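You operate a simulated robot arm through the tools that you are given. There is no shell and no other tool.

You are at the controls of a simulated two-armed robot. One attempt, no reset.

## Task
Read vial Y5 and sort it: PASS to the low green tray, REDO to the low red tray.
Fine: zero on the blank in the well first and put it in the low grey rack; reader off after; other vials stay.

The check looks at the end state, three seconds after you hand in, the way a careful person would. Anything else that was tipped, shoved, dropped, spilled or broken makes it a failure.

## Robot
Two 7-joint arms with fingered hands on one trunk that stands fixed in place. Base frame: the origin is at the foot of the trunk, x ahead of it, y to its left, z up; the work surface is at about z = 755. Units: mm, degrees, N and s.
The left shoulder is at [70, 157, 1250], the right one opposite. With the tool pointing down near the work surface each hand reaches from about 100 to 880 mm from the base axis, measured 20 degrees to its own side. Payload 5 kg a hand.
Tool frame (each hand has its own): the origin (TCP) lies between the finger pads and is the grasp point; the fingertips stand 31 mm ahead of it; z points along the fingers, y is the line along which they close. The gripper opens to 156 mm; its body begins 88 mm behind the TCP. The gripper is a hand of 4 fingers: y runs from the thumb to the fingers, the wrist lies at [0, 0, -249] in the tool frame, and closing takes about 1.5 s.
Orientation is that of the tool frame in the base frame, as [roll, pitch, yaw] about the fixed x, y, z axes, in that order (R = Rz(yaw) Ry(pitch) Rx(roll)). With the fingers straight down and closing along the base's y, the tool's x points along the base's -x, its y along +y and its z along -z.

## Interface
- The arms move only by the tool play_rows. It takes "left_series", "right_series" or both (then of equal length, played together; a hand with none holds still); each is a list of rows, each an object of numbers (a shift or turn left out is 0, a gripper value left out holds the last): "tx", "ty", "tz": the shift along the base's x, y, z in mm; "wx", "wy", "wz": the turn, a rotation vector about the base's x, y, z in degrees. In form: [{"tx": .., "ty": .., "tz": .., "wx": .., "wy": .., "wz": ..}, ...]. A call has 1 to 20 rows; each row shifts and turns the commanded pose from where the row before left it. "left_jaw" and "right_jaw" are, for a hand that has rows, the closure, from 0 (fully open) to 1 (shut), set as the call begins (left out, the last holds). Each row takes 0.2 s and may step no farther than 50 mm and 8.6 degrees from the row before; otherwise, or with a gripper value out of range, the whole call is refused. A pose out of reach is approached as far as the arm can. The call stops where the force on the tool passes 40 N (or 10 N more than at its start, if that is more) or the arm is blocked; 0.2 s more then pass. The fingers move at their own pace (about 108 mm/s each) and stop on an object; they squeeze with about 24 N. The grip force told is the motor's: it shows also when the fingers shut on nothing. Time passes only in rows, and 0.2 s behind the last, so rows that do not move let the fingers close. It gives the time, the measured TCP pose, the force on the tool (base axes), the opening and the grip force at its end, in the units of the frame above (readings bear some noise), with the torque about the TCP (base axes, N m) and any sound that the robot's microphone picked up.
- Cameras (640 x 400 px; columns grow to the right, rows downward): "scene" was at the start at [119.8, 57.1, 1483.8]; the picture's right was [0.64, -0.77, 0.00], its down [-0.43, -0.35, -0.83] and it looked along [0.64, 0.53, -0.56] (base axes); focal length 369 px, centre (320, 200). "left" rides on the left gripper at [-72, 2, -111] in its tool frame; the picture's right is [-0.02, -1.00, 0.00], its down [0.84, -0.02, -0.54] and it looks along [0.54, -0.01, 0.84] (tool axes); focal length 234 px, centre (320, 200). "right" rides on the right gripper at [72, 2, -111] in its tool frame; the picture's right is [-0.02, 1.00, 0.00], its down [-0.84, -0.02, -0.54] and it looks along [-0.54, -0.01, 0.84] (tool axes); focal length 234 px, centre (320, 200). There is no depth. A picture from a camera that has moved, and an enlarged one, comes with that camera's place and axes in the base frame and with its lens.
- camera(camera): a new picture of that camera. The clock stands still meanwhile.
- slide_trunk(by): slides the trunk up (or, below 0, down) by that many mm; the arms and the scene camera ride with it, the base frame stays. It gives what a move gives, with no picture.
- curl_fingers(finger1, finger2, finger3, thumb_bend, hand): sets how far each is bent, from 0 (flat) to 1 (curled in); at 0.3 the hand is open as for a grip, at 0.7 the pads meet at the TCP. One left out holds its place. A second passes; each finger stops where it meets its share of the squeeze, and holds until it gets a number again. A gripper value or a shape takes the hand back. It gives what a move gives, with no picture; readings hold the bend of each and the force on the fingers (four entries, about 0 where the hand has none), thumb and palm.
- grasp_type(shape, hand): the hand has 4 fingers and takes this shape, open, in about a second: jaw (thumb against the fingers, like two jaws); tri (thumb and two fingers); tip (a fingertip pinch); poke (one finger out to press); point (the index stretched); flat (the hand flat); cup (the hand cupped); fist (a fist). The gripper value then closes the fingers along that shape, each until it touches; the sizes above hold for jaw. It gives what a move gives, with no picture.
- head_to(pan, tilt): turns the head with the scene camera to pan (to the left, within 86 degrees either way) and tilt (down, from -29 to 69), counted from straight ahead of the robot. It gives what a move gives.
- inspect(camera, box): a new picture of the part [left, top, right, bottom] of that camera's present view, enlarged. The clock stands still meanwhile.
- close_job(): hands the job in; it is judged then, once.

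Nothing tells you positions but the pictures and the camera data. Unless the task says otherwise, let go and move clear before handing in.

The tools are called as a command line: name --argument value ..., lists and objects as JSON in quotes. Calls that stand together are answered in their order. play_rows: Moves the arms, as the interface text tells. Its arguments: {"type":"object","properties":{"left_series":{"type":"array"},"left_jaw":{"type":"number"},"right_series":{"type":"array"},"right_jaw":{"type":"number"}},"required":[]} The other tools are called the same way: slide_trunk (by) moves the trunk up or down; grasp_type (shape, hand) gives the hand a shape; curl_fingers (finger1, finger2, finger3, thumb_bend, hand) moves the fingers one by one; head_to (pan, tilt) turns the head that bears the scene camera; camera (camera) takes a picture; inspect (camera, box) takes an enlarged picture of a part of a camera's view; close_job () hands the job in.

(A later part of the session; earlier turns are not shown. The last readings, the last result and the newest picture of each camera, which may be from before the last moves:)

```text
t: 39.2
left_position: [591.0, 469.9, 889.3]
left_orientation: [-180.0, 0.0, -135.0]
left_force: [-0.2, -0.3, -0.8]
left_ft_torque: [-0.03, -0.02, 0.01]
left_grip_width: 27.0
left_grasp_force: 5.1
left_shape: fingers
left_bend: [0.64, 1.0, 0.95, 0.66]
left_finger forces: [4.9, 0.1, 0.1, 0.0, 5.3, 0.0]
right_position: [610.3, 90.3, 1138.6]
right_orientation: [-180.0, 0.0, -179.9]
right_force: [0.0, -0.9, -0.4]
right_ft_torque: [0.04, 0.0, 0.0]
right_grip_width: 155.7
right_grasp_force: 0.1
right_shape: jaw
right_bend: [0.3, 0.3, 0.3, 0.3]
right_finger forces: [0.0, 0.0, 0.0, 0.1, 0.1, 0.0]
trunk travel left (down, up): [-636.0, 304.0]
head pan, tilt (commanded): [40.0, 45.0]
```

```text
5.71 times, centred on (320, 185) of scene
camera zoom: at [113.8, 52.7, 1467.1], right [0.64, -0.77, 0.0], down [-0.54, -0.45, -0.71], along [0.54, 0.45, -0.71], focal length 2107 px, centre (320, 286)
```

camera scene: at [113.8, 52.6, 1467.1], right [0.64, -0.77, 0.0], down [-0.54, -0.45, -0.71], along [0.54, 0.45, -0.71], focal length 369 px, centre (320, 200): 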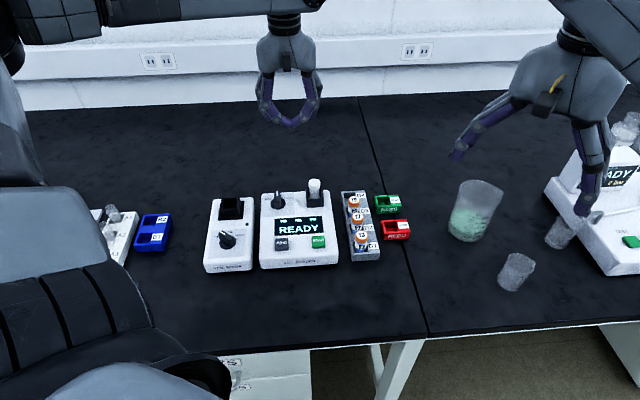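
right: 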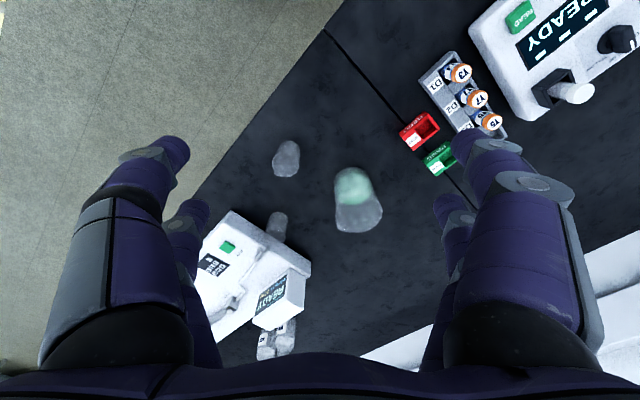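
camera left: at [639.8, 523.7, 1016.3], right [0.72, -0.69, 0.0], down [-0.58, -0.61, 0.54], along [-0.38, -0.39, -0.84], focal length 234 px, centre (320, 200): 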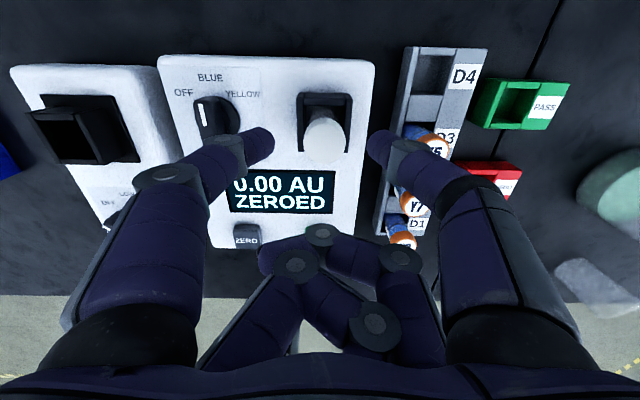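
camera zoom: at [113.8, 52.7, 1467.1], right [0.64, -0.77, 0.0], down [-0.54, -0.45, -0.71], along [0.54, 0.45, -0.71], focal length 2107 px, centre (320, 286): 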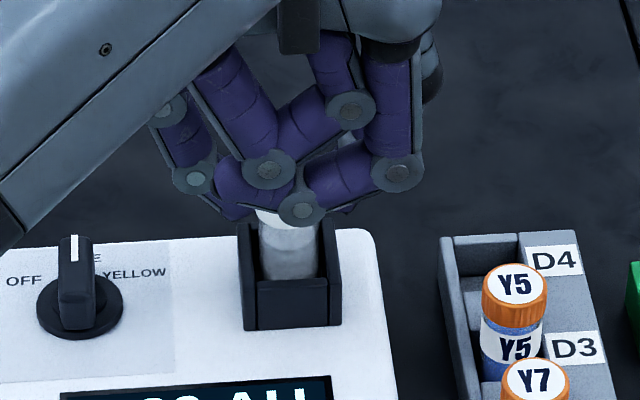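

The vial is upright, centred in the pinch with about 5 N. I'll lift it straight up out of the well.

play_rows --left_series '[{"tz": 5}, {"tz": 10}, {"tz": 15}, {"tz": 20}, {"tz": 20}, {"tz": 15}, {"tz": 0}]'

inspect --camera "left" --box '[220, 40, 420, 190]'

inspect --camera "scene" --box '[260, 120, 380, 220]'

```text
t: 40.8
left_position: [592.3, 470.0, 973.2]
left_orientation: [-180.0, 0.1, -135.0]
left_force: [0.4, 0.0, -0.3]
left_ft_torque: [-0.03, 0.01, -0.03]
left_grip_width: 26.6
left_grasp_force: 5.2
left_shape: fingers
left_bend: [0.64, 1.0, 0.95, 0.66]
left_finger forces: [4.9, 0.0, 0.0, 0.0, 5.3, 0.0]
right_position: [610.7, 90.4, 1137.9]
right_orientation: [179.9, 0.0, 180.0]
right_force: [0.1, 1.0, 0.4]
right_ft_torque: [0.02, -0.01, 0.0]
right_grip_width: 156.1
right_grasp_force: 0.1
right_shape: jaw
right_bend: [0.3, 0.3, 0.3, 0.3]
right_finger forces: [0.0, 0.0, 0.1, 0.1, 0.0, 0.1]
trunk travel left (down, up): [-636.0, 304.0]
head pan, tilt (commanded): [40.0, 45.0]
```

```text
2.67 times, centred on (320, 115) of left
camera zoom: at [642.3, 522.3, 1083.2], right [0.72, -0.69, 0.0], down [-0.58, -0.61, 0.55], along [-0.38, -0.39, -0.84], focal length 624 px, centre (320, 427)
```

zoom: 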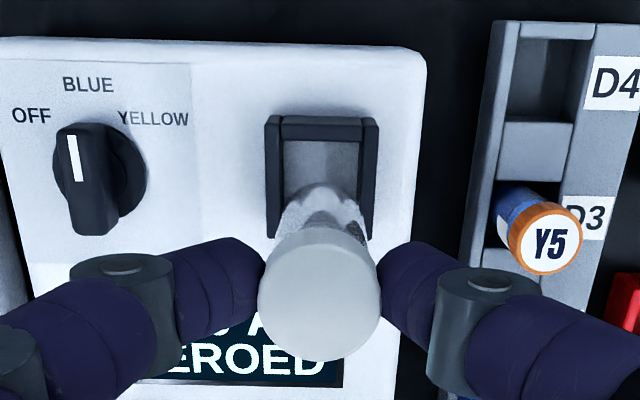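

```text
4.00 times, centred on (320, 170) of scene
camera zoom: at [114.0, 52.8, 1467.1], right [0.64, -0.77, 0.0], down [-0.54, -0.45, -0.71], along [0.54, 0.45, -0.71], focal length 1475 px, centre (320, 320)
```

zoom: 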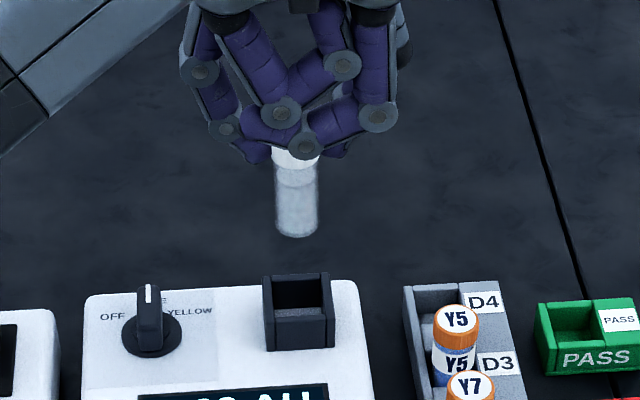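

The blank hangs upright and clear of the well. Now over to D4 at travel height.

play_rows --left_series '[{"tx": 22, "ty": -11}, {"tx": 30, "ty": -15}, {"tx": 24, "ty": -12}, {"tx": 14, "ty": -6.3}, {"tz": 0}, {"tz": 0}]'

camera --camera "left"

inspect --camera "left" --box '[240, 40, 400, 190]'

inspect --camera "scene" --box '[290, 130, 430, 260]'

```text
t: 42.2
left_position: [680.3, 425.5, 973.4]
left_orientation: [180.0, -0.1, -135.0]
left_force: [0.9, -1.0, -0.1]
left_ft_torque: [0.01, 0.04, 0.04]
left_grip_width: 26.5
left_grasp_force: 4.8
left_shape: fingers
left_bend: [0.64, 1.0, 0.95, 0.66]
left_finger forces: [4.9, 0.0, 0.0, 0.0, 5.1, 0.0]
right_position: [610.3, 90.4, 1137.5]
right_orientation: [180.0, 0.0, -180.0]
right_force: [-0.2, -0.4, -0.5]
right_ft_torque: [-0.02, 0.0, 0.0]
right_grip_width: 155.8
right_grasp_force: 0.1
right_shape: jaw
right_bend: [0.3, 0.3, 0.3, 0.3]
right_finger forces: [0.1, 0.0, 0.0, 0.0, 0.1, 0.0]
trunk travel left (down, up): [-636.0, 304.0]
head pan, tilt (commanded): [40.0, 45.0]
```

```text
taken
camera left: at [729.6, 477.2, 1083.2], right [0.72, -0.69, 0.0], down [-0.58, -0.61, 0.54], along [-0.38, -0.39, -0.84], focal length 234 px, centre (320, 200)
```

left: 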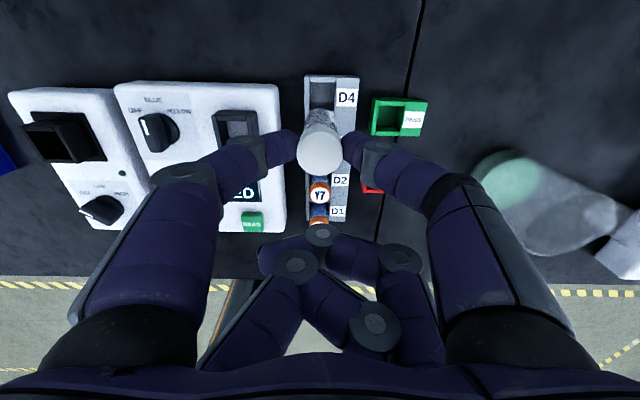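

```text
2.67 times, centred on (320, 115) of left
camera zoom: at [729.6, 477.2, 1083.2], right [0.72, -0.69, 0.0], down [-0.58, -0.61, 0.54], along [-0.38, -0.39, -0.84], focal length 624 px, centre (320, 427)
```

zoom: 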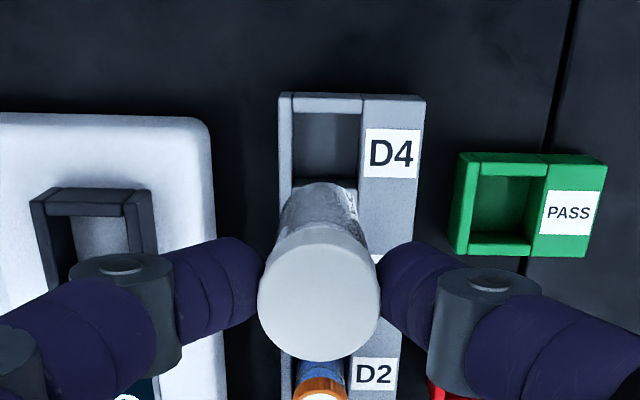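

```text
3.08 times, centred on (360, 195) of scene
camera zoom: at [114.0, 52.6, 1467.1], right [0.64, -0.77, 0.0], down [-0.54, -0.45, -0.71], along [0.54, 0.45, -0.71], focal length 1135 px, centre (197, 215)
```

zoom: 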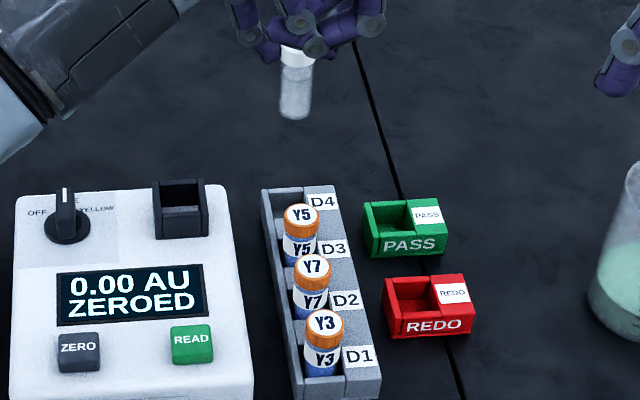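

The vial hangs just short of D4's centre. I'll shift about 2.5 mm and lower until its bottom is just above the rack, then check alignment from both cameras.

play_rows --left_series '[{"tx": 2.5, "ty": 0.5, "tz": -25}, {"tz": -30}, {"tz": -25}, {"tz": -15}, {"tz": -8}, {"tz": 0}, {"tz": 0}]'

inspect --camera "left" --box '[260, 60, 380, 180]'

inspect --camera "scene" --box '[330, 160, 400, 230]'

```text
t: 43.8
left_position: [682.9, 425.0, 870.8]
left_orientation: [-180.0, 0.0, -135.1]
left_force: [0.3, 0.3, -0.8]
left_ft_torque: [0.01, 0.02, -0.01]
left_grip_width: 26.8
left_grasp_force: 4.9
left_shape: fingers
left_bend: [0.64, 1.0, 0.95, 0.66]
left_finger forces: [5.0, 0.0, 0.0, 0.0, 5.1, 0.1]
right_position: [609.6, 91.2, 1136.8]
right_orientation: [180.0, 0.1, 180.0]
right_force: [0.7, -0.5, -0.2]
right_ft_torque: [0.0, -0.03, 0.02]
right_grip_width: 156.0
right_grasp_force: 0.1
right_shape: jaw
right_bend: [0.3, 0.3, 0.3, 0.3]
right_finger forces: [0.0, 0.0, 0.0, 0.0, 0.0, 0.0]
trunk travel left (down, up): [-636.0, 304.0]
head pan, tilt (commanded): [40.0, 45.0]
```

```text
3.33 times, centred on (320, 120) of left
camera zoom: at [733.2, 477.8, 979.8], right [0.72, -0.69, 0.0], down [-0.58, -0.61, 0.55], along [-0.38, -0.39, -0.84], focal length 781 px, centre (320, 467)
```

zoom: 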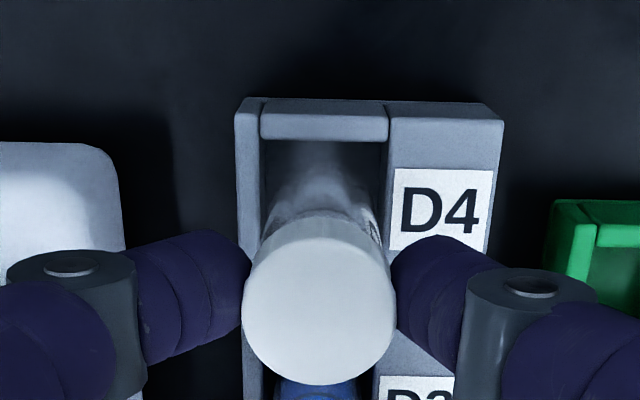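

```text
5.71 times, centred on (365, 195) of scene
camera zoom: at [113.9, 52.6, 1467.1], right [0.64, -0.77, 0.0], down [-0.54, -0.45, -0.71], along [0.54, 0.45, -0.71], focal length 2107 px, centre (63, 229)
```

zoom: 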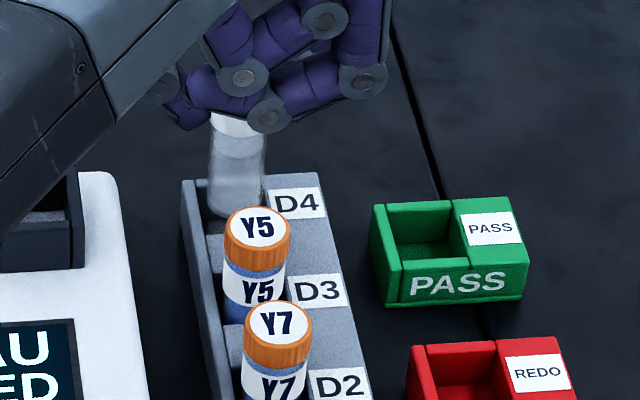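

inspect --camera "scene" --box '[346, 180, 386, 210]'

inspect --camera "left" --box '[285, 65, 355, 125]'

```text
13.33 times, centred on (366, 195) of scene
camera zoom: at [113.9, 52.6, 1467.1], right [0.64, -0.77, 0.0], down [-0.54, -0.45, -0.71], along [0.54, 0.45, -0.71], focal length 4917 px, centre (-293, 267)
```

zoom: 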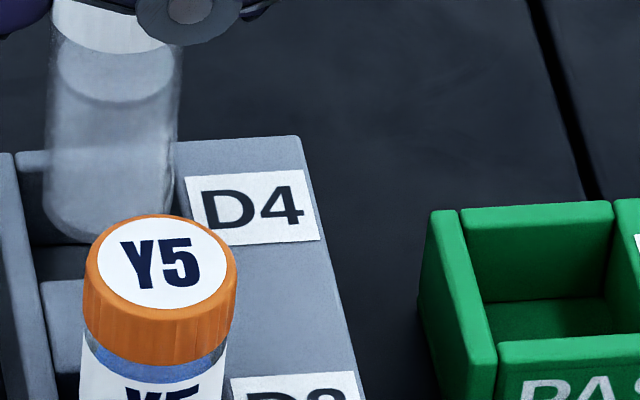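

```text
6.67 times, centred on (320, 95) of left
camera zoom: at [733.2, 477.8, 979.8], right [0.72, -0.69, 0.0], down [-0.58, -0.61, 0.55], along [-0.38, -0.39, -0.84], focal length 1561 px, centre (320, 900)
```

zoom: 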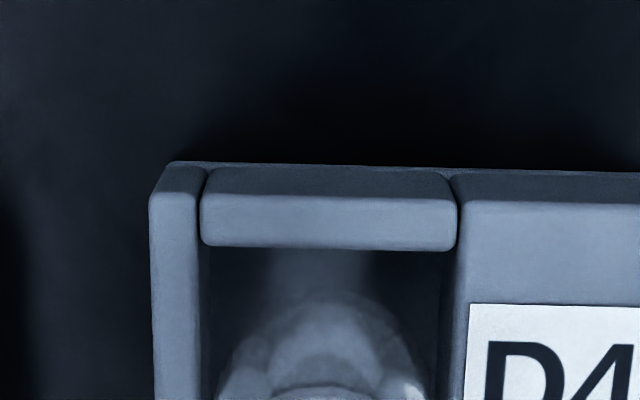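

Both views agree the vial is centred over the D4 slot (31 mm wide vs a 25 mm glass). I'll lower it in.

play_rows --left_series '[{"tz": -7}, {"tz": -7}, {"tz": -5}, {"tz": -3}, {"tz": -2}, {"tz": 0}]'

inspect --camera "scene" --box '[340, 170, 400, 220]'

inspect --camera "left" --box '[260, 60, 380, 180]'

```text
t: 45.2
left_position: [683.5, 425.5, 846.3]
left_orientation: [180.0, 0.0, -135.1]
left_force: [0.2, -0.6, 0.0]
left_ft_torque: [-0.01, 0.01, -0.01]
left_grip_width: 26.6
left_grasp_force: 5.8
left_shape: fingers
left_bend: [0.64, 1.0, 0.95, 0.66]
left_finger forces: [4.9, 0.0, 0.0, 0.0, 5.1, 0.1]
right_position: [611.0, 91.9, 1136.2]
right_orientation: [-180.0, -0.1, 179.9]
right_force: [-0.3, 0.2, -0.5]
right_ft_torque: [0.02, 0.01, -0.01]
right_grip_width: 155.9
right_grasp_force: 0.0
right_shape: jaw
right_bend: [0.3, 0.3, 0.3, 0.3]
right_finger forces: [0.1, 0.0, 0.0, 0.0, 0.0, 0.1]
trunk travel left (down, up): [-636.0, 304.0]
head pan, tilt (commanded): [40.0, 45.0]
```

```text
8.00 times, centred on (370, 195) of scene
camera zoom: at [113.8, 52.8, 1467.1], right [0.64, -0.77, 0.0], down [-0.54, -0.45, -0.71], along [0.54, 0.45, -0.71], focal length 2950 px, centre (-80, 240)
```

zoom: 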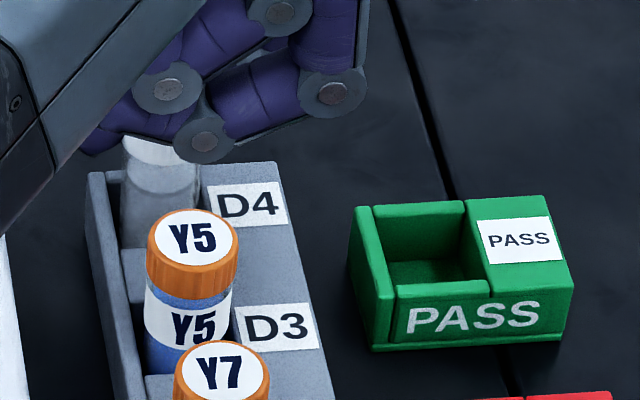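

```text
3.33 times, centred on (320, 120) of left
camera zoom: at [733.3, 478.1, 956.4], right [0.72, -0.69, 0.0], down [-0.58, -0.61, 0.55], along [-0.38, -0.39, -0.84], focal length 781 px, centre (320, 467)
```

zoom: 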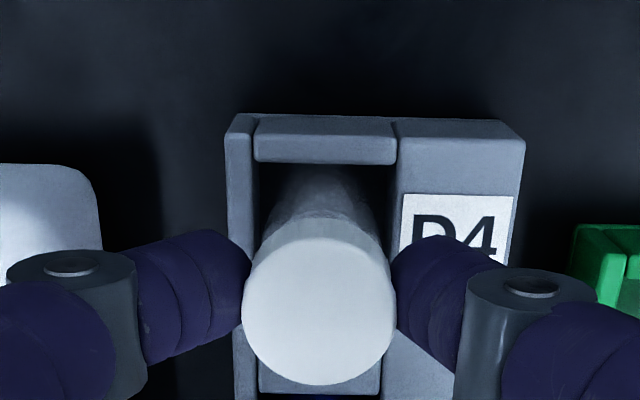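

The vial is inside the slot. I'll lower in 1 mm steps until it touches the floor.

play_rows --left_series '[{"tz": -1}, {"tz": -1}, {"tz": -1}, {"tz": 0}]'

```text
t: 46.2
left_position: [682.8, 425.0, 845.3]
left_orientation: [-180.0, -0.1, -135.0]
left_force: [0.4, 0.9, -0.1]
left_ft_torque: [-0.04, 0.02, -0.01]
left_grip_width: 26.7
left_grasp_force: 4.9
left_shape: fingers
left_bend: [0.64, 1.0, 0.95, 0.66]
left_finger forces: [5.0, 0.0, 0.0, 0.0, 5.2, 0.0]
right_position: [610.5, 91.6, 1137.1]
right_orientation: [180.0, 0.0, 180.0]
right_force: [0.1, 0.7, 0.2]
right_ft_torque: [-0.01, -0.02, -0.02]
right_grip_width: 155.9
right_grasp_force: 0.0
right_shape: jaw
right_bend: [0.3, 0.3, 0.3, 0.3]
right_finger forces: [0.0, 0.1, 0.1, 0.1, 0.0, 0.1]
trunk travel left (down, up): [-636.0, 304.0]
head pan, tilt (commanded): [40.0, 45.0]
```

play_rows --left_series '[{"tz": -1}, {"tz": -1}, {"tz": -1}, {"tz": 0}]'

```text
t: 47.2
left_position: [684.0, 424.7, 841.3]
left_orientation: [180.0, 0.0, -135.0]
left_force: [0.3, -0.5, 3.6]
left_ft_torque: [0.04, -0.02, 0.0]
left_grip_width: 26.4
left_grasp_force: 5.3
left_shape: fingers
left_bend: [0.64, 1.0, 0.95, 0.66]
left_finger forces: [5.4, 0.0, 0.0, 0.0, 5.7, 0.0]
right_position: [610.3, 91.0, 1137.6]
right_orientation: [-180.0, 0.0, 180.0]
right_force: [-0.3, -0.7, 0.1]
right_ft_torque: [-0.02, -0.01, 0.02]
right_grip_width: 156.1
right_grasp_force: 0.0
right_shape: jaw
right_bend: [0.3, 0.3, 0.3, 0.3]
right_finger forces: [0.0, 0.0, 0.1, 0.0, 0.0, 0.0]
trunk travel left (down, up): [-636.0, 304.0]
head pan, tilt (commanded): [40.0, 45.0]
```

There's a 3.6 N push from the floor, so the vial is seated in D4. I'll release gently.

curl_fingers --hand "left" --finger1 0.56 --thumb_bend 0.57

inspect --camera "left" --box '[240, 60, 400, 190]'

inspect --camera "scene" --box '[330, 160, 410, 220]'

```text
t: 48.2
left_position: [683.6, 425.1, 842.6]
left_orientation: [180.0, 0.1, -134.9]
left_force: [-0.9, 1.0, 0.8]
left_ft_torque: [0.0, 0.01, 0.01]
left_grip_width: 56.3
left_grasp_force: 0.1
left_shape: fingers
left_bend: [0.56, 1.0, 0.95, 0.56]
left_finger forces: [0.0, 0.0, 0.0, 0.1, 0.0, 0.0]
right_position: [610.6, 91.7, 1137.1]
right_orientation: [-180.0, -0.1, 179.9]
right_force: [0.2, -0.2, -0.9]
right_ft_torque: [0.01, 0.0, -0.02]
right_grip_width: 156.2
right_grasp_force: 0.1
right_shape: jaw
right_bend: [0.3, 0.3, 0.3, 0.3]
right_finger forces: [0.1, 0.0, 0.1, 0.1, 0.0, 0.1]
trunk travel left (down, up): [-636.0, 304.0]
head pan, tilt (commanded): [40.0, 45.0]
```

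```text
3.08 times, centred on (320, 125) of left
camera zoom: at [734.0, 477.5, 951.6], right [0.72, -0.69, 0.0], down [-0.58, -0.61, 0.54], along [-0.38, -0.39, -0.84], focal length 720 px, centre (320, 431)
```

zoom: 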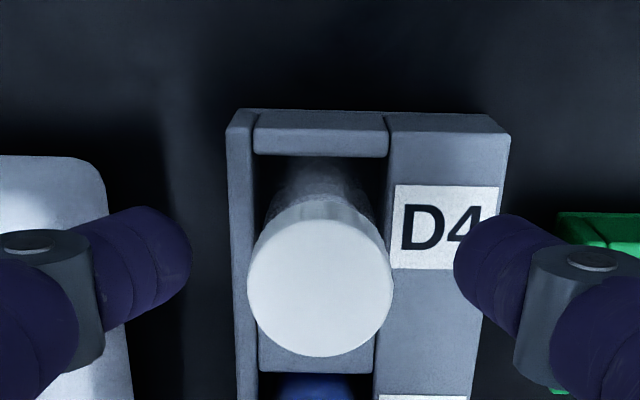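

```text
6.67 times, centred on (370, 190) of scene
camera zoom: at [113.8, 52.6, 1467.1], right [0.64, -0.77, 0.0], down [-0.54, -0.45, -0.71], along [0.54, 0.45, -0.71], focal length 2458 px, centre (-13, 267)
```

zoom: 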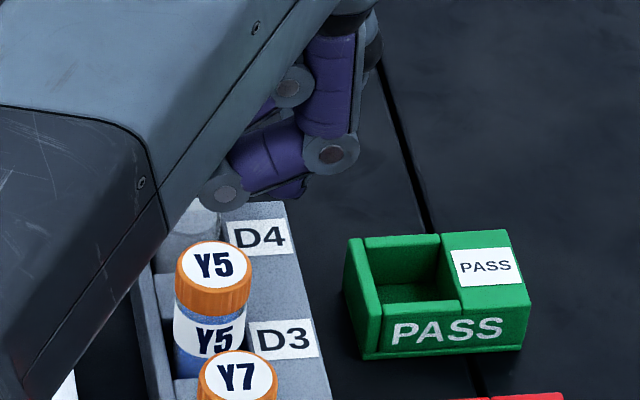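

The blank stands upright in D4, released. I'll rise straight up and shift over Y5 in D3.

play_rows --left_series '[{"tz": 10}, {"tz": 25}, {"tz": 30}, {"tx": -20, "ty": -19.5}, {"tx": -20, "ty": -19.5}, {"tz": 0}, {"tz": 0}]'

camera --camera "left"

inspect --camera "left" --box '[260, 70, 380, 180]'

inspect --camera "scene" --box '[320, 160, 420, 270]'

```text
t: 49.8
left_position: [643.6, 385.7, 907.6]
left_orientation: [179.9, 0.0, -135.0]
left_force: [-0.4, 0.1, 1.0]
left_ft_torque: [-0.02, -0.02, 0.0]
left_grip_width: 56.5
left_grasp_force: 0.0
left_shape: fingers
left_bend: [0.56, 1.0, 0.95, 0.56]
left_finger forces: [0.0, 0.0, 0.0, 0.0, 0.0, 0.1]
right_position: [610.7, 91.6, 1137.3]
right_orientation: [-180.0, 0.1, -180.0]
right_force: [-0.4, 0.4, 0.2]
right_ft_torque: [0.0, 0.01, -0.04]
right_grip_width: 155.8
right_grasp_force: 0.0
right_shape: jaw
right_bend: [0.3, 0.3, 0.3, 0.3]
right_finger forces: [0.0, 0.0, 0.1, 0.0, 0.0, 0.1]
trunk travel left (down, up): [-636.0, 304.0]
head pan, tilt (commanded): [40.0, 45.0]
```

```text
taken
camera left: at [693.9, 436.9, 1017.1], right [0.72, -0.69, 0.0], down [-0.58, -0.61, 0.54], along [-0.38, -0.39, -0.84], focal length 234 px, centre (320, 200)
```

left: 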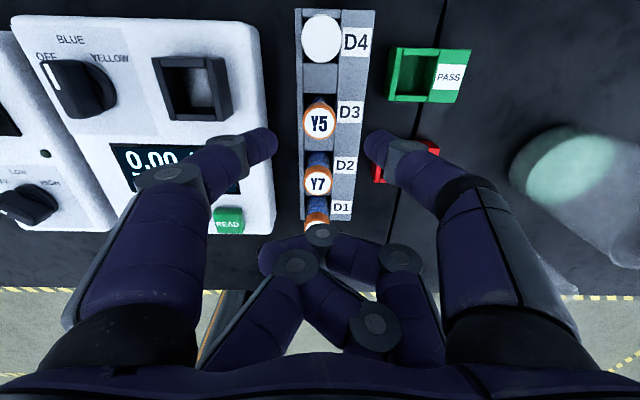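

```text
3.64 times, centred on (320, 125) of left
camera zoom: at [693.9, 436.9, 1017.1], right [0.72, -0.69, 0.0], down [-0.58, -0.61, 0.54], along [-0.38, -0.39, -0.84], focal length 852 px, centre (320, 473)
```

zoom: 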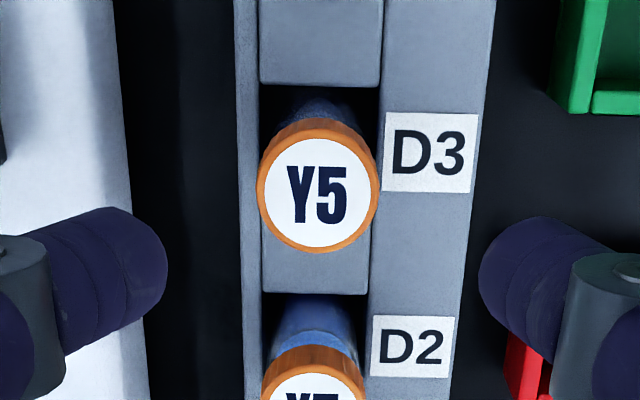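

```text
3.64 times, centred on (370, 215) of scene
camera zoom: at [113.6, 52.1, 1467.2], right [0.64, -0.77, 0.0], down [-0.54, -0.45, -0.71], along [0.54, 0.45, -0.71], focal length 1341 px, centre (138, 146)
```

zoom: 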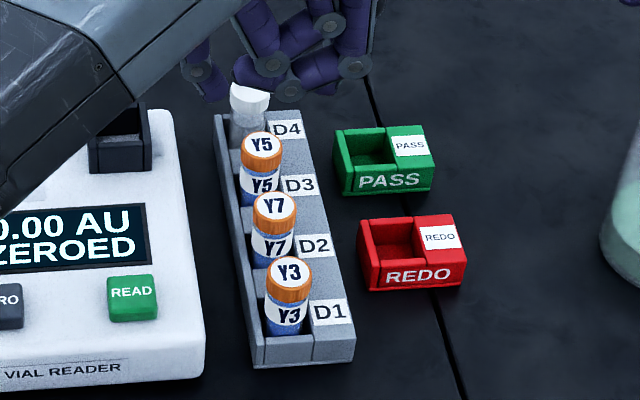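

Y5's cap is under the pinch, about 1.5 mm to the left of centre. I'll correct that and lower to the same relative height as before.

play_rows --left_series '[{"tx": -1.1, "ty": 1.1, "tz": -20}, {"tz": -20}, {"tz": -14}, {"tz": -7}, {"tz": -3}, {"tz": 0}]'

inspect --camera "left" --box '[240, 70, 400, 190]'

inspect --camera "scene" --box '[320, 160, 420, 250]'

```text
t: 51.2
left_position: [642.9, 388.2, 842.2]
left_orientation: [-180.0, 0.0, -135.1]
left_force: [0.8, 0.6, -0.1]
left_ft_torque: [0.02, 0.02, 0.02]
left_grip_width: 56.8
left_grasp_force: 0.1
left_shape: fingers
left_bend: [0.56, 1.0, 0.95, 0.56]
left_finger forces: [0.1, 0.1, 0.1, 0.1, 0.0, 0.1]
right_position: [610.5, 91.1, 1136.3]
right_orientation: [-180.0, 0.1, 179.9]
right_force: [0.6, 0.1, -0.5]
right_ft_torque: [0.02, 0.0, 0.02]
right_grip_width: 156.1
right_grasp_force: 0.1
right_shape: jaw
right_bend: [0.3, 0.3, 0.3, 0.3]
right_finger forces: [0.0, 0.0, 0.1, 0.0, 0.0, 0.0]
trunk travel left (down, up): [-636.0, 304.0]
head pan, tilt (commanded): [40.0, 45.0]
```

```text
3.33 times, centred on (320, 130) of left
camera zoom: at [692.7, 440.0, 951.7], right [0.72, -0.69, 0.0], down [-0.58, -0.61, 0.55], along [-0.38, -0.39, -0.84], focal length 781 px, centre (320, 433)
```

zoom: 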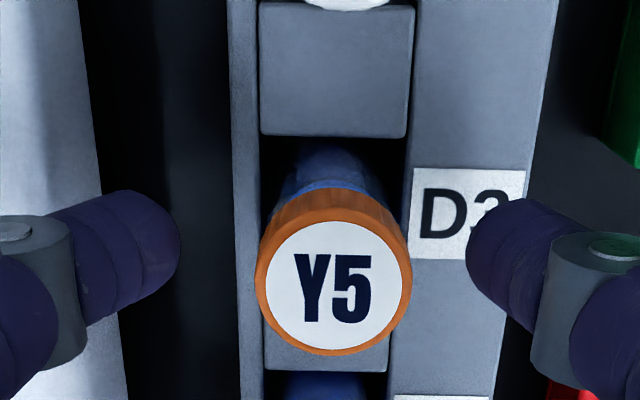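

```text
4.44 times, centred on (370, 205) of scene
camera zoom: at [113.8, 52.8, 1467.1], right [0.64, -0.77, 0.0], down [-0.54, -0.45, -0.71], along [0.54, 0.45, -0.71], focal length 1639 px, centre (98, 178)
```

zoom: 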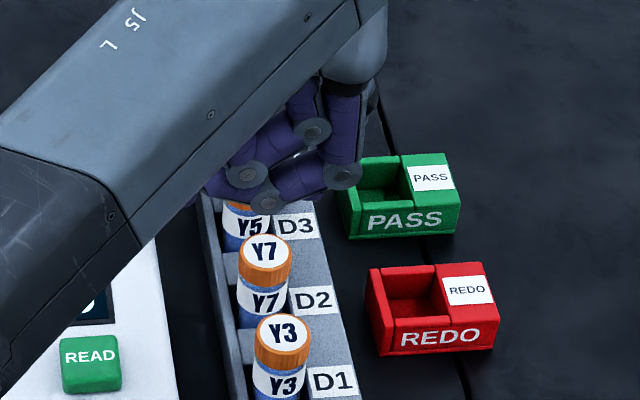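

A small 2 mm correction, then close with equal moderate targets as worked for the blank.

play_rows --left_series '[{"ty": -2}, {"tz": 0}, {"tz": 0}]'

inspect --camera "left" --box '[240, 70, 400, 190]'

```text
t: 52.0
left_position: [642.4, 386.4, 843.5]
left_orientation: [180.0, 0.1, -135.0]
left_force: [-0.7, -0.2, -0.3]
left_ft_torque: [0.01, 0.02, 0.03]
left_grip_width: 56.8
left_grasp_force: 0.0
left_shape: fingers
left_bend: [0.56, 1.0, 0.95, 0.56]
left_finger forces: [0.1, 0.1, 0.0, 0.0, 0.0, 0.1]
right_position: [610.0, 91.9, 1136.8]
right_orientation: [-180.0, 0.1, 180.0]
right_force: [0.3, 0.0, -0.4]
right_ft_torque: [-0.01, -0.02, -0.02]
right_grip_width: 156.1
right_grasp_force: 0.0
right_shape: jaw
right_bend: [0.3, 0.3, 0.3, 0.3]
right_finger forces: [0.0, 0.0, 0.1, 0.0, 0.0, 0.0]
trunk travel left (down, up): [-636.0, 304.0]
head pan, tilt (commanded): [40.0, 45.0]
```

```text
3.33 times, centred on (320, 130) of left
camera zoom: at [692.5, 438.4, 952.6], right [0.72, -0.69, 0.0], down [-0.58, -0.61, 0.54], along [-0.38, -0.39, -0.84], focal length 781 px, centre (320, 433)
```

zoom: 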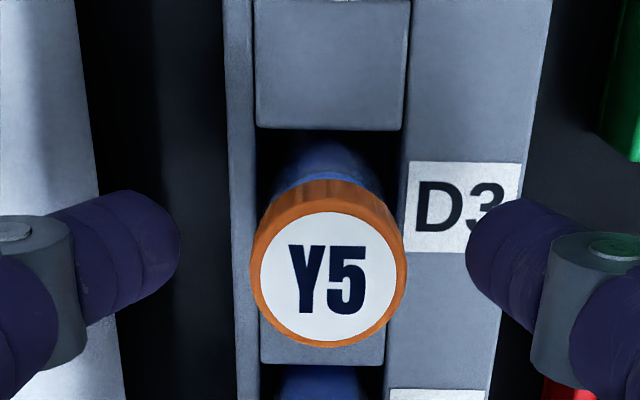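

Centred within 1 mm now. Closing gradually.

curl_fingers --hand "left" --finger1 0.63 --thumb_bend 0.63

curl_fingers --hand "left" --finger1 0.68 --thumb_bend 0.68

inspect --camera "left" --box '[240, 70, 400, 190]'

```text
t: 53.0
left_position: [642.3, 386.4, 843.3]
left_orientation: [-180.0, 0.0, -134.9]
left_force: [0.3, -0.2, 0.3]
left_ft_torque: [0.0, 0.0, 0.04]
left_grip_width: 31.0
left_grasp_force: 0.1
left_shape: fingers
left_bend: [0.63, 1.0, 0.95, 0.63]
left_finger forces: [0.1, 0.1, 0.1, 0.1, 0.2, 0.0]
right_position: [611.3, 92.9, 1137.1]
right_orientation: [-180.0, -0.1, 180.0]
right_force: [0.4, -0.7, 0.2]
right_ft_torque: [-0.01, 0.01, -0.01]
right_grip_width: 156.1
right_grasp_force: 0.1
right_shape: jaw
right_bend: [0.3, 0.3, 0.3, 0.3]
right_finger forces: [0.0, 0.0, 0.0, 0.1, 0.1, 0.1]
trunk travel left (down, up): [-636.0, 304.0]
head pan, tilt (commanded): [40.0, 45.0]
```

```text
t: 54.0
left_position: [642.5, 387.4, 842.4]
left_orientation: [-180.0, 0.1, -135.0]
left_force: [-0.5, -0.1, 0.1]
left_ft_torque: [-0.02, 0.01, -0.01]
left_grip_width: 27.2
left_grasp_force: 4.7
left_shape: fingers
left_bend: [0.63, 1.0, 0.95, 0.66]
left_finger forces: [4.9, 0.0, 0.1, 0.1, 4.9, 0.0]
right_position: [610.9, 91.3, 1138.5]
right_orientation: [179.9, 0.0, 179.9]
right_force: [-0.3, 0.2, 0.9]
right_ft_torque: [0.01, 0.01, 0.0]
right_grip_width: 155.9
right_grasp_force: 0.1
right_shape: jaw
right_bend: [0.3, 0.3, 0.3, 0.3]
right_finger forces: [0.0, 0.0, 0.0, 0.0, 0.0, 0.1]
trunk travel left (down, up): [-636.0, 304.0]
head pan, tilt (commanded): [40.0, 45.0]
```

```text
3.33 times, centred on (320, 130) of left
camera zoom: at [692.5, 438.4, 952.6], right [0.72, -0.69, 0.0], down [-0.58, -0.61, 0.54], along [-0.38, -0.39, -0.84], focal length 781 px, centre (320, 433)
```

zoom: 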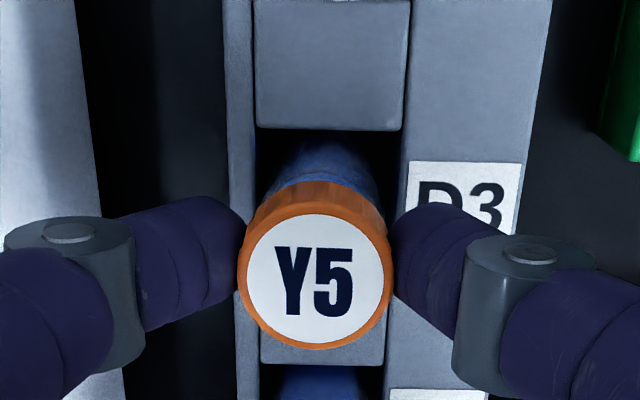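

Y5 is held with about 5 N each side. I'll lift it straight up.

play_rows --left_series '[{"tz": 5}, {"tz": 10}, {"tz": 15}, {"tz": 20}, {"tz": 25}, {"tz": 25}, {"tz": 20}, {"tz": 10}, {"tz": 0}]'

camera --camera "scene"

inspect --camera "left" --box '[200, 20, 440, 190]'

inspect --camera "scene" --box '[320, 100, 420, 260]'

```text
t: 56.0
left_position: [640.2, 386.3, 973.0]
left_orientation: [-179.9, 0.1, -135.1]
left_force: [0.2, -0.2, -0.9]
left_ft_torque: [-0.02, 0.01, 0.04]
left_grip_width: 27.1
left_grasp_force: 5.1
left_shape: fingers
left_bend: [0.63, 1.0, 0.95, 0.66]
left_finger forces: [4.8, 0.1, 0.0, 0.0, 4.8, 0.0]
right_position: [609.7, 90.8, 1136.4]
right_orientation: [180.0, 0.0, 180.0]
right_force: [0.4, -0.1, 0.5]
right_ft_torque: [-0.03, 0.0, -0.03]
right_grip_width: 156.0
right_grasp_force: 0.0
right_shape: jaw
right_bend: [0.3, 0.3, 0.3, 0.3]
right_finger forces: [0.1, 0.0, 0.1, 0.1, 0.0, 0.0]
trunk travel left (down, up): [-636.0, 304.0]
head pan, tilt (commanded): [40.0, 45.0]
```

```text
taken
camera scene: at [113.9, 52.8, 1467.1], right [0.64, -0.77, 0.0], down [-0.54, -0.45, -0.71], along [0.54, 0.45, -0.71], focal length 369 px, centre (320, 200)
```

scene: 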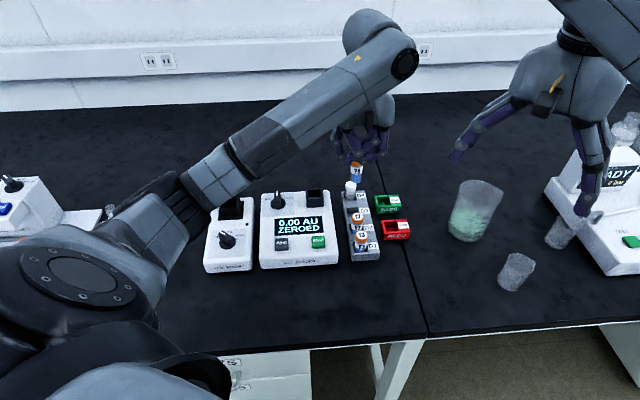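

```text
2.35 times, centred on (320, 105) of left
camera zoom: at [691.8, 437.7, 1082.3], right [0.72, -0.69, 0.0], down [-0.58, -0.61, 0.54], along [-0.38, -0.39, -0.84], focal length 551 px, centre (320, 424)
```

zoom: 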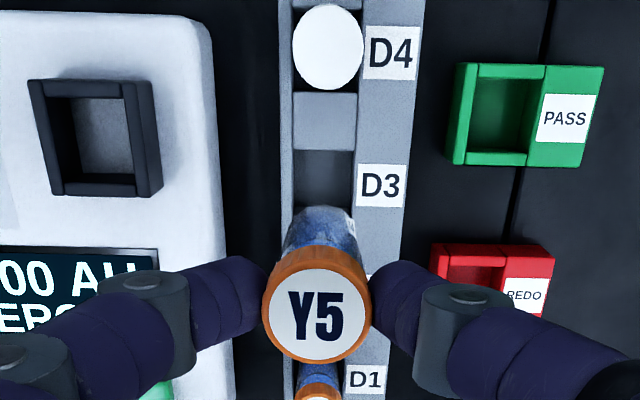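

```text
2.50 times, centred on (370, 180) of scene
camera zoom: at [113.9, 52.8, 1467.1], right [0.64, -0.77, 0.0], down [-0.54, -0.45, -0.71], along [0.54, 0.45, -0.71], focal length 922 px, centre (195, 250)
```

zoom: 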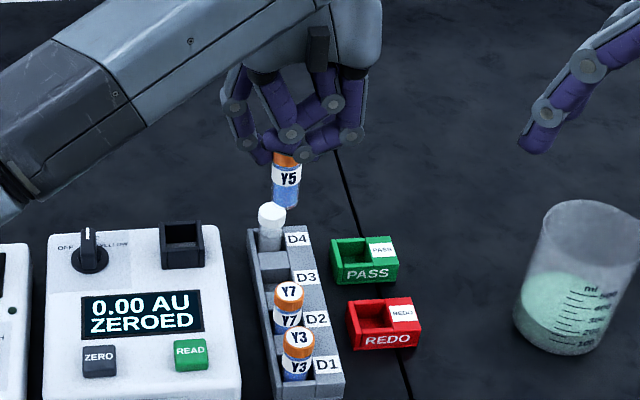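

Y5 hangs nearly vertical and the reader's well is free. I'll carry it over the well at this height and check alignment.

play_rows --left_series '[{"tx": -10, "ty": 16}, {"tx": -15, "ty": 25}, {"tx": -15, "ty": 25}, {"tx": -10, "ty": 17.2}, {"tz": 0}, {"tz": 0}]'

inspect --camera "left" --box '[240, 40, 400, 190]'

inspect --camera "scene" --box '[270, 130, 390, 230]'

```text
t: 57.4
left_position: [592.4, 468.0, 974.5]
left_orientation: [-180.0, 0.0, -135.0]
left_force: [0.3, 0.9, 0.3]
left_ft_torque: [0.0, -0.02, -0.02]
left_grip_width: 26.9
left_grasp_force: 4.6
left_shape: fingers
left_bend: [0.63, 1.0, 0.95, 0.66]
left_finger forces: [4.8, 0.1, 0.1, 0.0, 4.9, 0.0]
right_position: [611.3, 92.1, 1138.4]
right_orientation: [-179.9, 0.0, 180.0]
right_force: [0.2, -0.2, -0.3]
right_ft_torque: [0.0, 0.01, -0.02]
right_grip_width: 156.0
right_grasp_force: 0.1
right_shape: jaw
right_bend: [0.3, 0.3, 0.3, 0.3]
right_finger forces: [0.1, 0.0, 0.1, 0.0, 0.1, 0.1]
trunk travel left (down, up): [-636.0, 304.0]
head pan, tilt (commanded): [40.0, 45.0]
```

```text
2.67 times, centred on (320, 115) of left
camera zoom: at [641.7, 521.0, 1083.0], right [0.72, -0.69, 0.0], down [-0.58, -0.61, 0.54], along [-0.38, -0.39, -0.84], focal length 624 px, centre (320, 427)
```

zoom: 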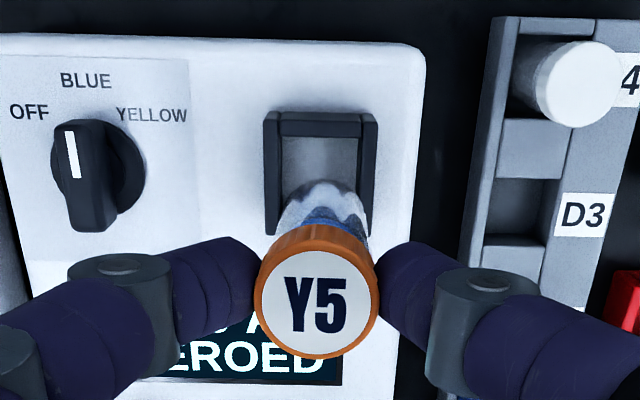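

```text
4.00 times, centred on (330, 180) of scene
camera zoom: at [113.6, 52.9, 1467.1], right [0.64, -0.77, 0.0], down [-0.54, -0.45, -0.71], along [0.54, 0.45, -0.71], focal length 1475 px, centre (280, 280)
```

zoom: 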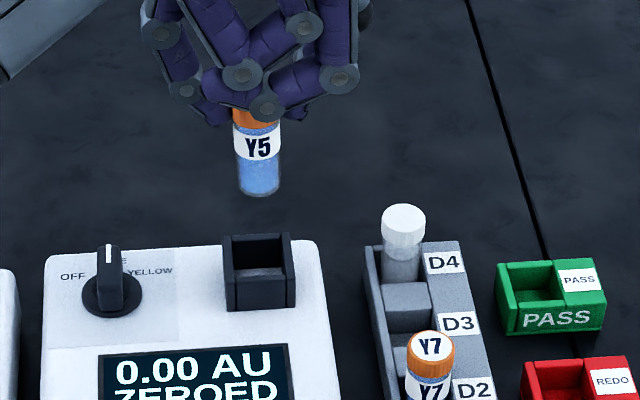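

Y5's bottom looks about 1.3 mm right of the well centre. I'll correct that, lower until the vial bottom is just above the well rim, and look again.

play_rows --left_series '[{"tx": -0.9, "ty": 0.9, "tz": -15}, {"tz": -20}, {"tz": -12}, {"tz": -6}, {"tz": 0}, {"tz": 0}]'

inspect --camera "left" --box '[270, 60, 370, 150]'

inspect --camera "scene" --box '[290, 165, 350, 215]'

```text
t: 58.8
left_position: [591.9, 470.2, 920.8]
left_orientation: [-179.9, 0.0, -135.0]
left_force: [-0.7, 0.7, 0.3]
left_ft_torque: [-0.03, -0.03, 0.0]
left_grip_width: 26.8
left_grasp_force: 4.9
left_shape: fingers
left_bend: [0.63, 1.0, 0.95, 0.66]
left_finger forces: [4.9, 0.0, 0.0, 0.1, 4.9, 0.0]
right_position: [609.5, 91.0, 1136.9]
right_orientation: [180.0, 0.0, -179.9]
right_force: [0.3, -0.1, 0.7]
right_ft_torque: [0.02, 0.02, 0.0]
right_grip_width: 155.8
right_grasp_force: 0.1
right_shape: jaw
right_bend: [0.3, 0.3, 0.3, 0.3]
right_finger forces: [0.0, 0.0, 0.1, 0.0, 0.1, 0.0]
trunk travel left (down, up): [-636.0, 304.0]
head pan, tilt (commanded): [40.0, 45.0]
```

```text
4.44 times, centred on (320, 105) of left
camera zoom: at [641.7, 521.5, 1030.0], right [0.72, -0.69, 0.0], down [-0.58, -0.61, 0.55], along [-0.38, -0.39, -0.84], focal length 1041 px, centre (320, 622)
```

zoom: 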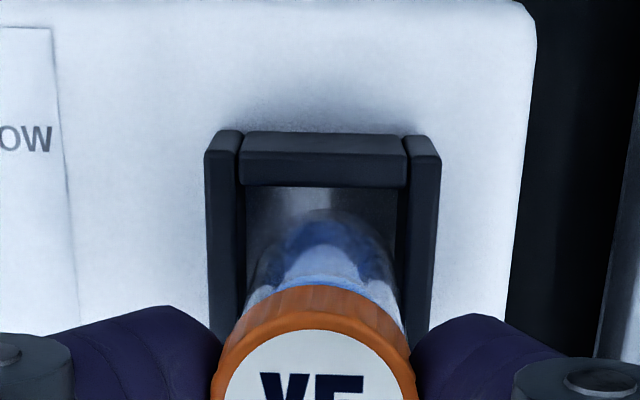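

```text
8.00 times, centred on (320, 190) of scene
camera zoom: at [113.8, 52.7, 1467.1], right [0.64, -0.77, 0.0], down [-0.54, -0.45, -0.71], along [0.54, 0.45, -0.71], focal length 2950 px, centre (320, 280)
```

zoom: 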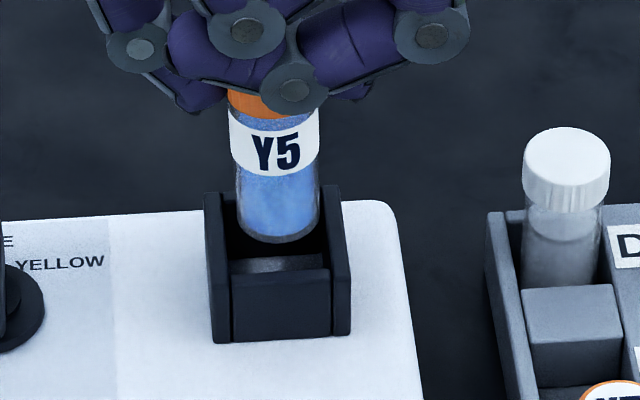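

Aligned in both views. Lowering Y5 into the well.

play_rows --left_series '[{"tz": -5}, {"tz": -6}, {"tz": -6}, {"tz": -5}, {"tz": -4}, {"tz": 0}]'

inspect --camera "scene" --box '[290, 165, 350, 215]'

inspect --camera "left" --box '[240, 70, 400, 190]'

```text
t: 60.2
left_position: [592.1, 469.4, 894.1]
left_orientation: [179.9, 0.1, -135.0]
left_force: [0.1, -0.6, 0.6]
left_ft_torque: [-0.04, -0.01, 0.0]
left_grip_width: 26.8
left_grasp_force: 4.7
left_shape: fingers
left_bend: [0.63, 1.0, 0.95, 0.66]
left_finger forces: [4.8, 0.0, 0.1, 0.1, 5.0, 0.0]
right_position: [610.9, 91.7, 1137.4]
right_orientation: [180.0, 0.0, 180.0]
right_force: [0.2, 0.1, -0.6]
right_ft_torque: [0.01, 0.03, -0.01]
right_grip_width: 156.0
right_grasp_force: 0.1
right_shape: jaw
right_bend: [0.3, 0.3, 0.3, 0.3]
right_finger forces: [0.0, 0.0, 0.1, 0.1, 0.0, 0.1]
trunk travel left (down, up): [-636.0, 304.0]
head pan, tilt (commanded): [40.0, 45.0]
```

```text
8.00 times, centred on (320, 190) of scene
camera zoom: at [113.8, 52.8, 1467.1], right [0.64, -0.77, 0.0], down [-0.54, -0.45, -0.71], along [0.54, 0.45, -0.71], focal length 2950 px, centre (320, 280)
```

zoom: 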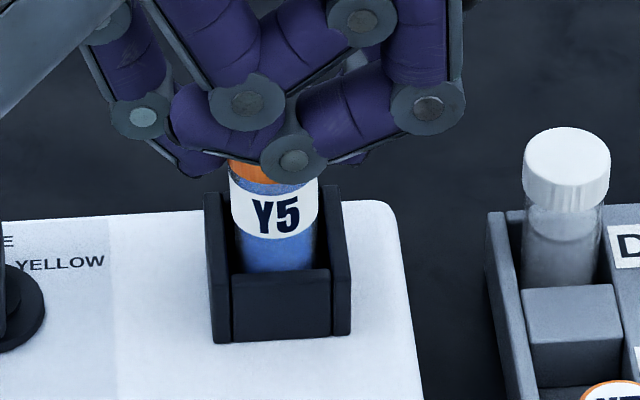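

```text
3.33 times, centred on (320, 130) of left
camera zoom: at [641.6, 521.9, 1003.8], right [0.72, -0.69, 0.0], down [-0.58, -0.61, 0.55], along [-0.38, -0.39, -0.84], focal length 781 px, centre (320, 433)
```

zoom: 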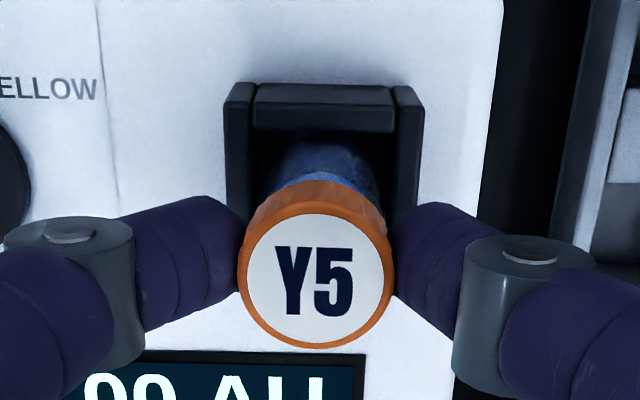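

play_rows --left_series '[{"tz": -1}, {"tz": -1}, {"tz": -1}, {"tz": -1}, {"tz": 0}]'

```text
t: 61.4
left_position: [591.6, 471.2, 889.0]
left_orientation: [179.9, 0.0, -135.1]
left_force: [-0.1, 0.0, -0.5]
left_ft_torque: [0.0, -0.03, -0.02]
left_grip_width: 27.2
left_grasp_force: 4.9
left_shape: fingers
left_bend: [0.63, 1.0, 0.95, 0.66]
left_finger forces: [4.9, 0.0, 0.0, 0.0, 4.8, 0.0]
right_position: [610.7, 91.5, 1136.9]
right_orientation: [-180.0, 0.1, -179.9]
right_force: [0.0, -0.6, 0.2]
right_ft_torque: [0.0, 0.03, -0.02]
right_grip_width: 156.0
right_grasp_force: 0.0
right_shape: jaw
right_bend: [0.3, 0.3, 0.3, 0.3]
right_finger forces: [0.1, 0.0, 0.1, 0.0, 0.0, 0.1]
trunk travel left (down, up): [-636.0, 304.0]
head pan, tilt (commanded): [40.0, 45.0]
```

No floor contact yet at TCP z≈889; I'll continue in 1 mm steps.

play_rows --left_series '[{"tz": -1}, {"tz": -1}, {"tz": 0}]'

```text
t: 62.2
left_position: [591.9, 470.2, 888.2]
left_orientation: [180.0, 0.0, -134.9]
left_force: [-0.7, -0.5, 2.6]
left_ft_torque: [0.08, -0.04, -0.01]
left_grip_width: 26.9
left_grasp_force: 6.0
left_shape: fingers
left_bend: [0.63, 1.0, 0.95, 0.66]
left_finger forces: [5.1, 0.1, 0.0, 0.0, 5.6, 0.0]
right_position: [610.6, 92.0, 1137.1]
right_orientation: [179.9, 0.0, 180.0]
right_force: [-0.2, -0.5, -0.2]
right_ft_torque: [-0.04, 0.02, 0.03]
right_grip_width: 156.1
right_grasp_force: 0.0
right_shape: jaw
right_bend: [0.3, 0.3, 0.3, 0.3]
right_finger forces: [0.0, 0.1, 0.0, 0.1, 0.0, 0.0]
trunk travel left (down, up): [-636.0, 304.0]
head pan, tilt (commanded): [40.0, 45.0]
```

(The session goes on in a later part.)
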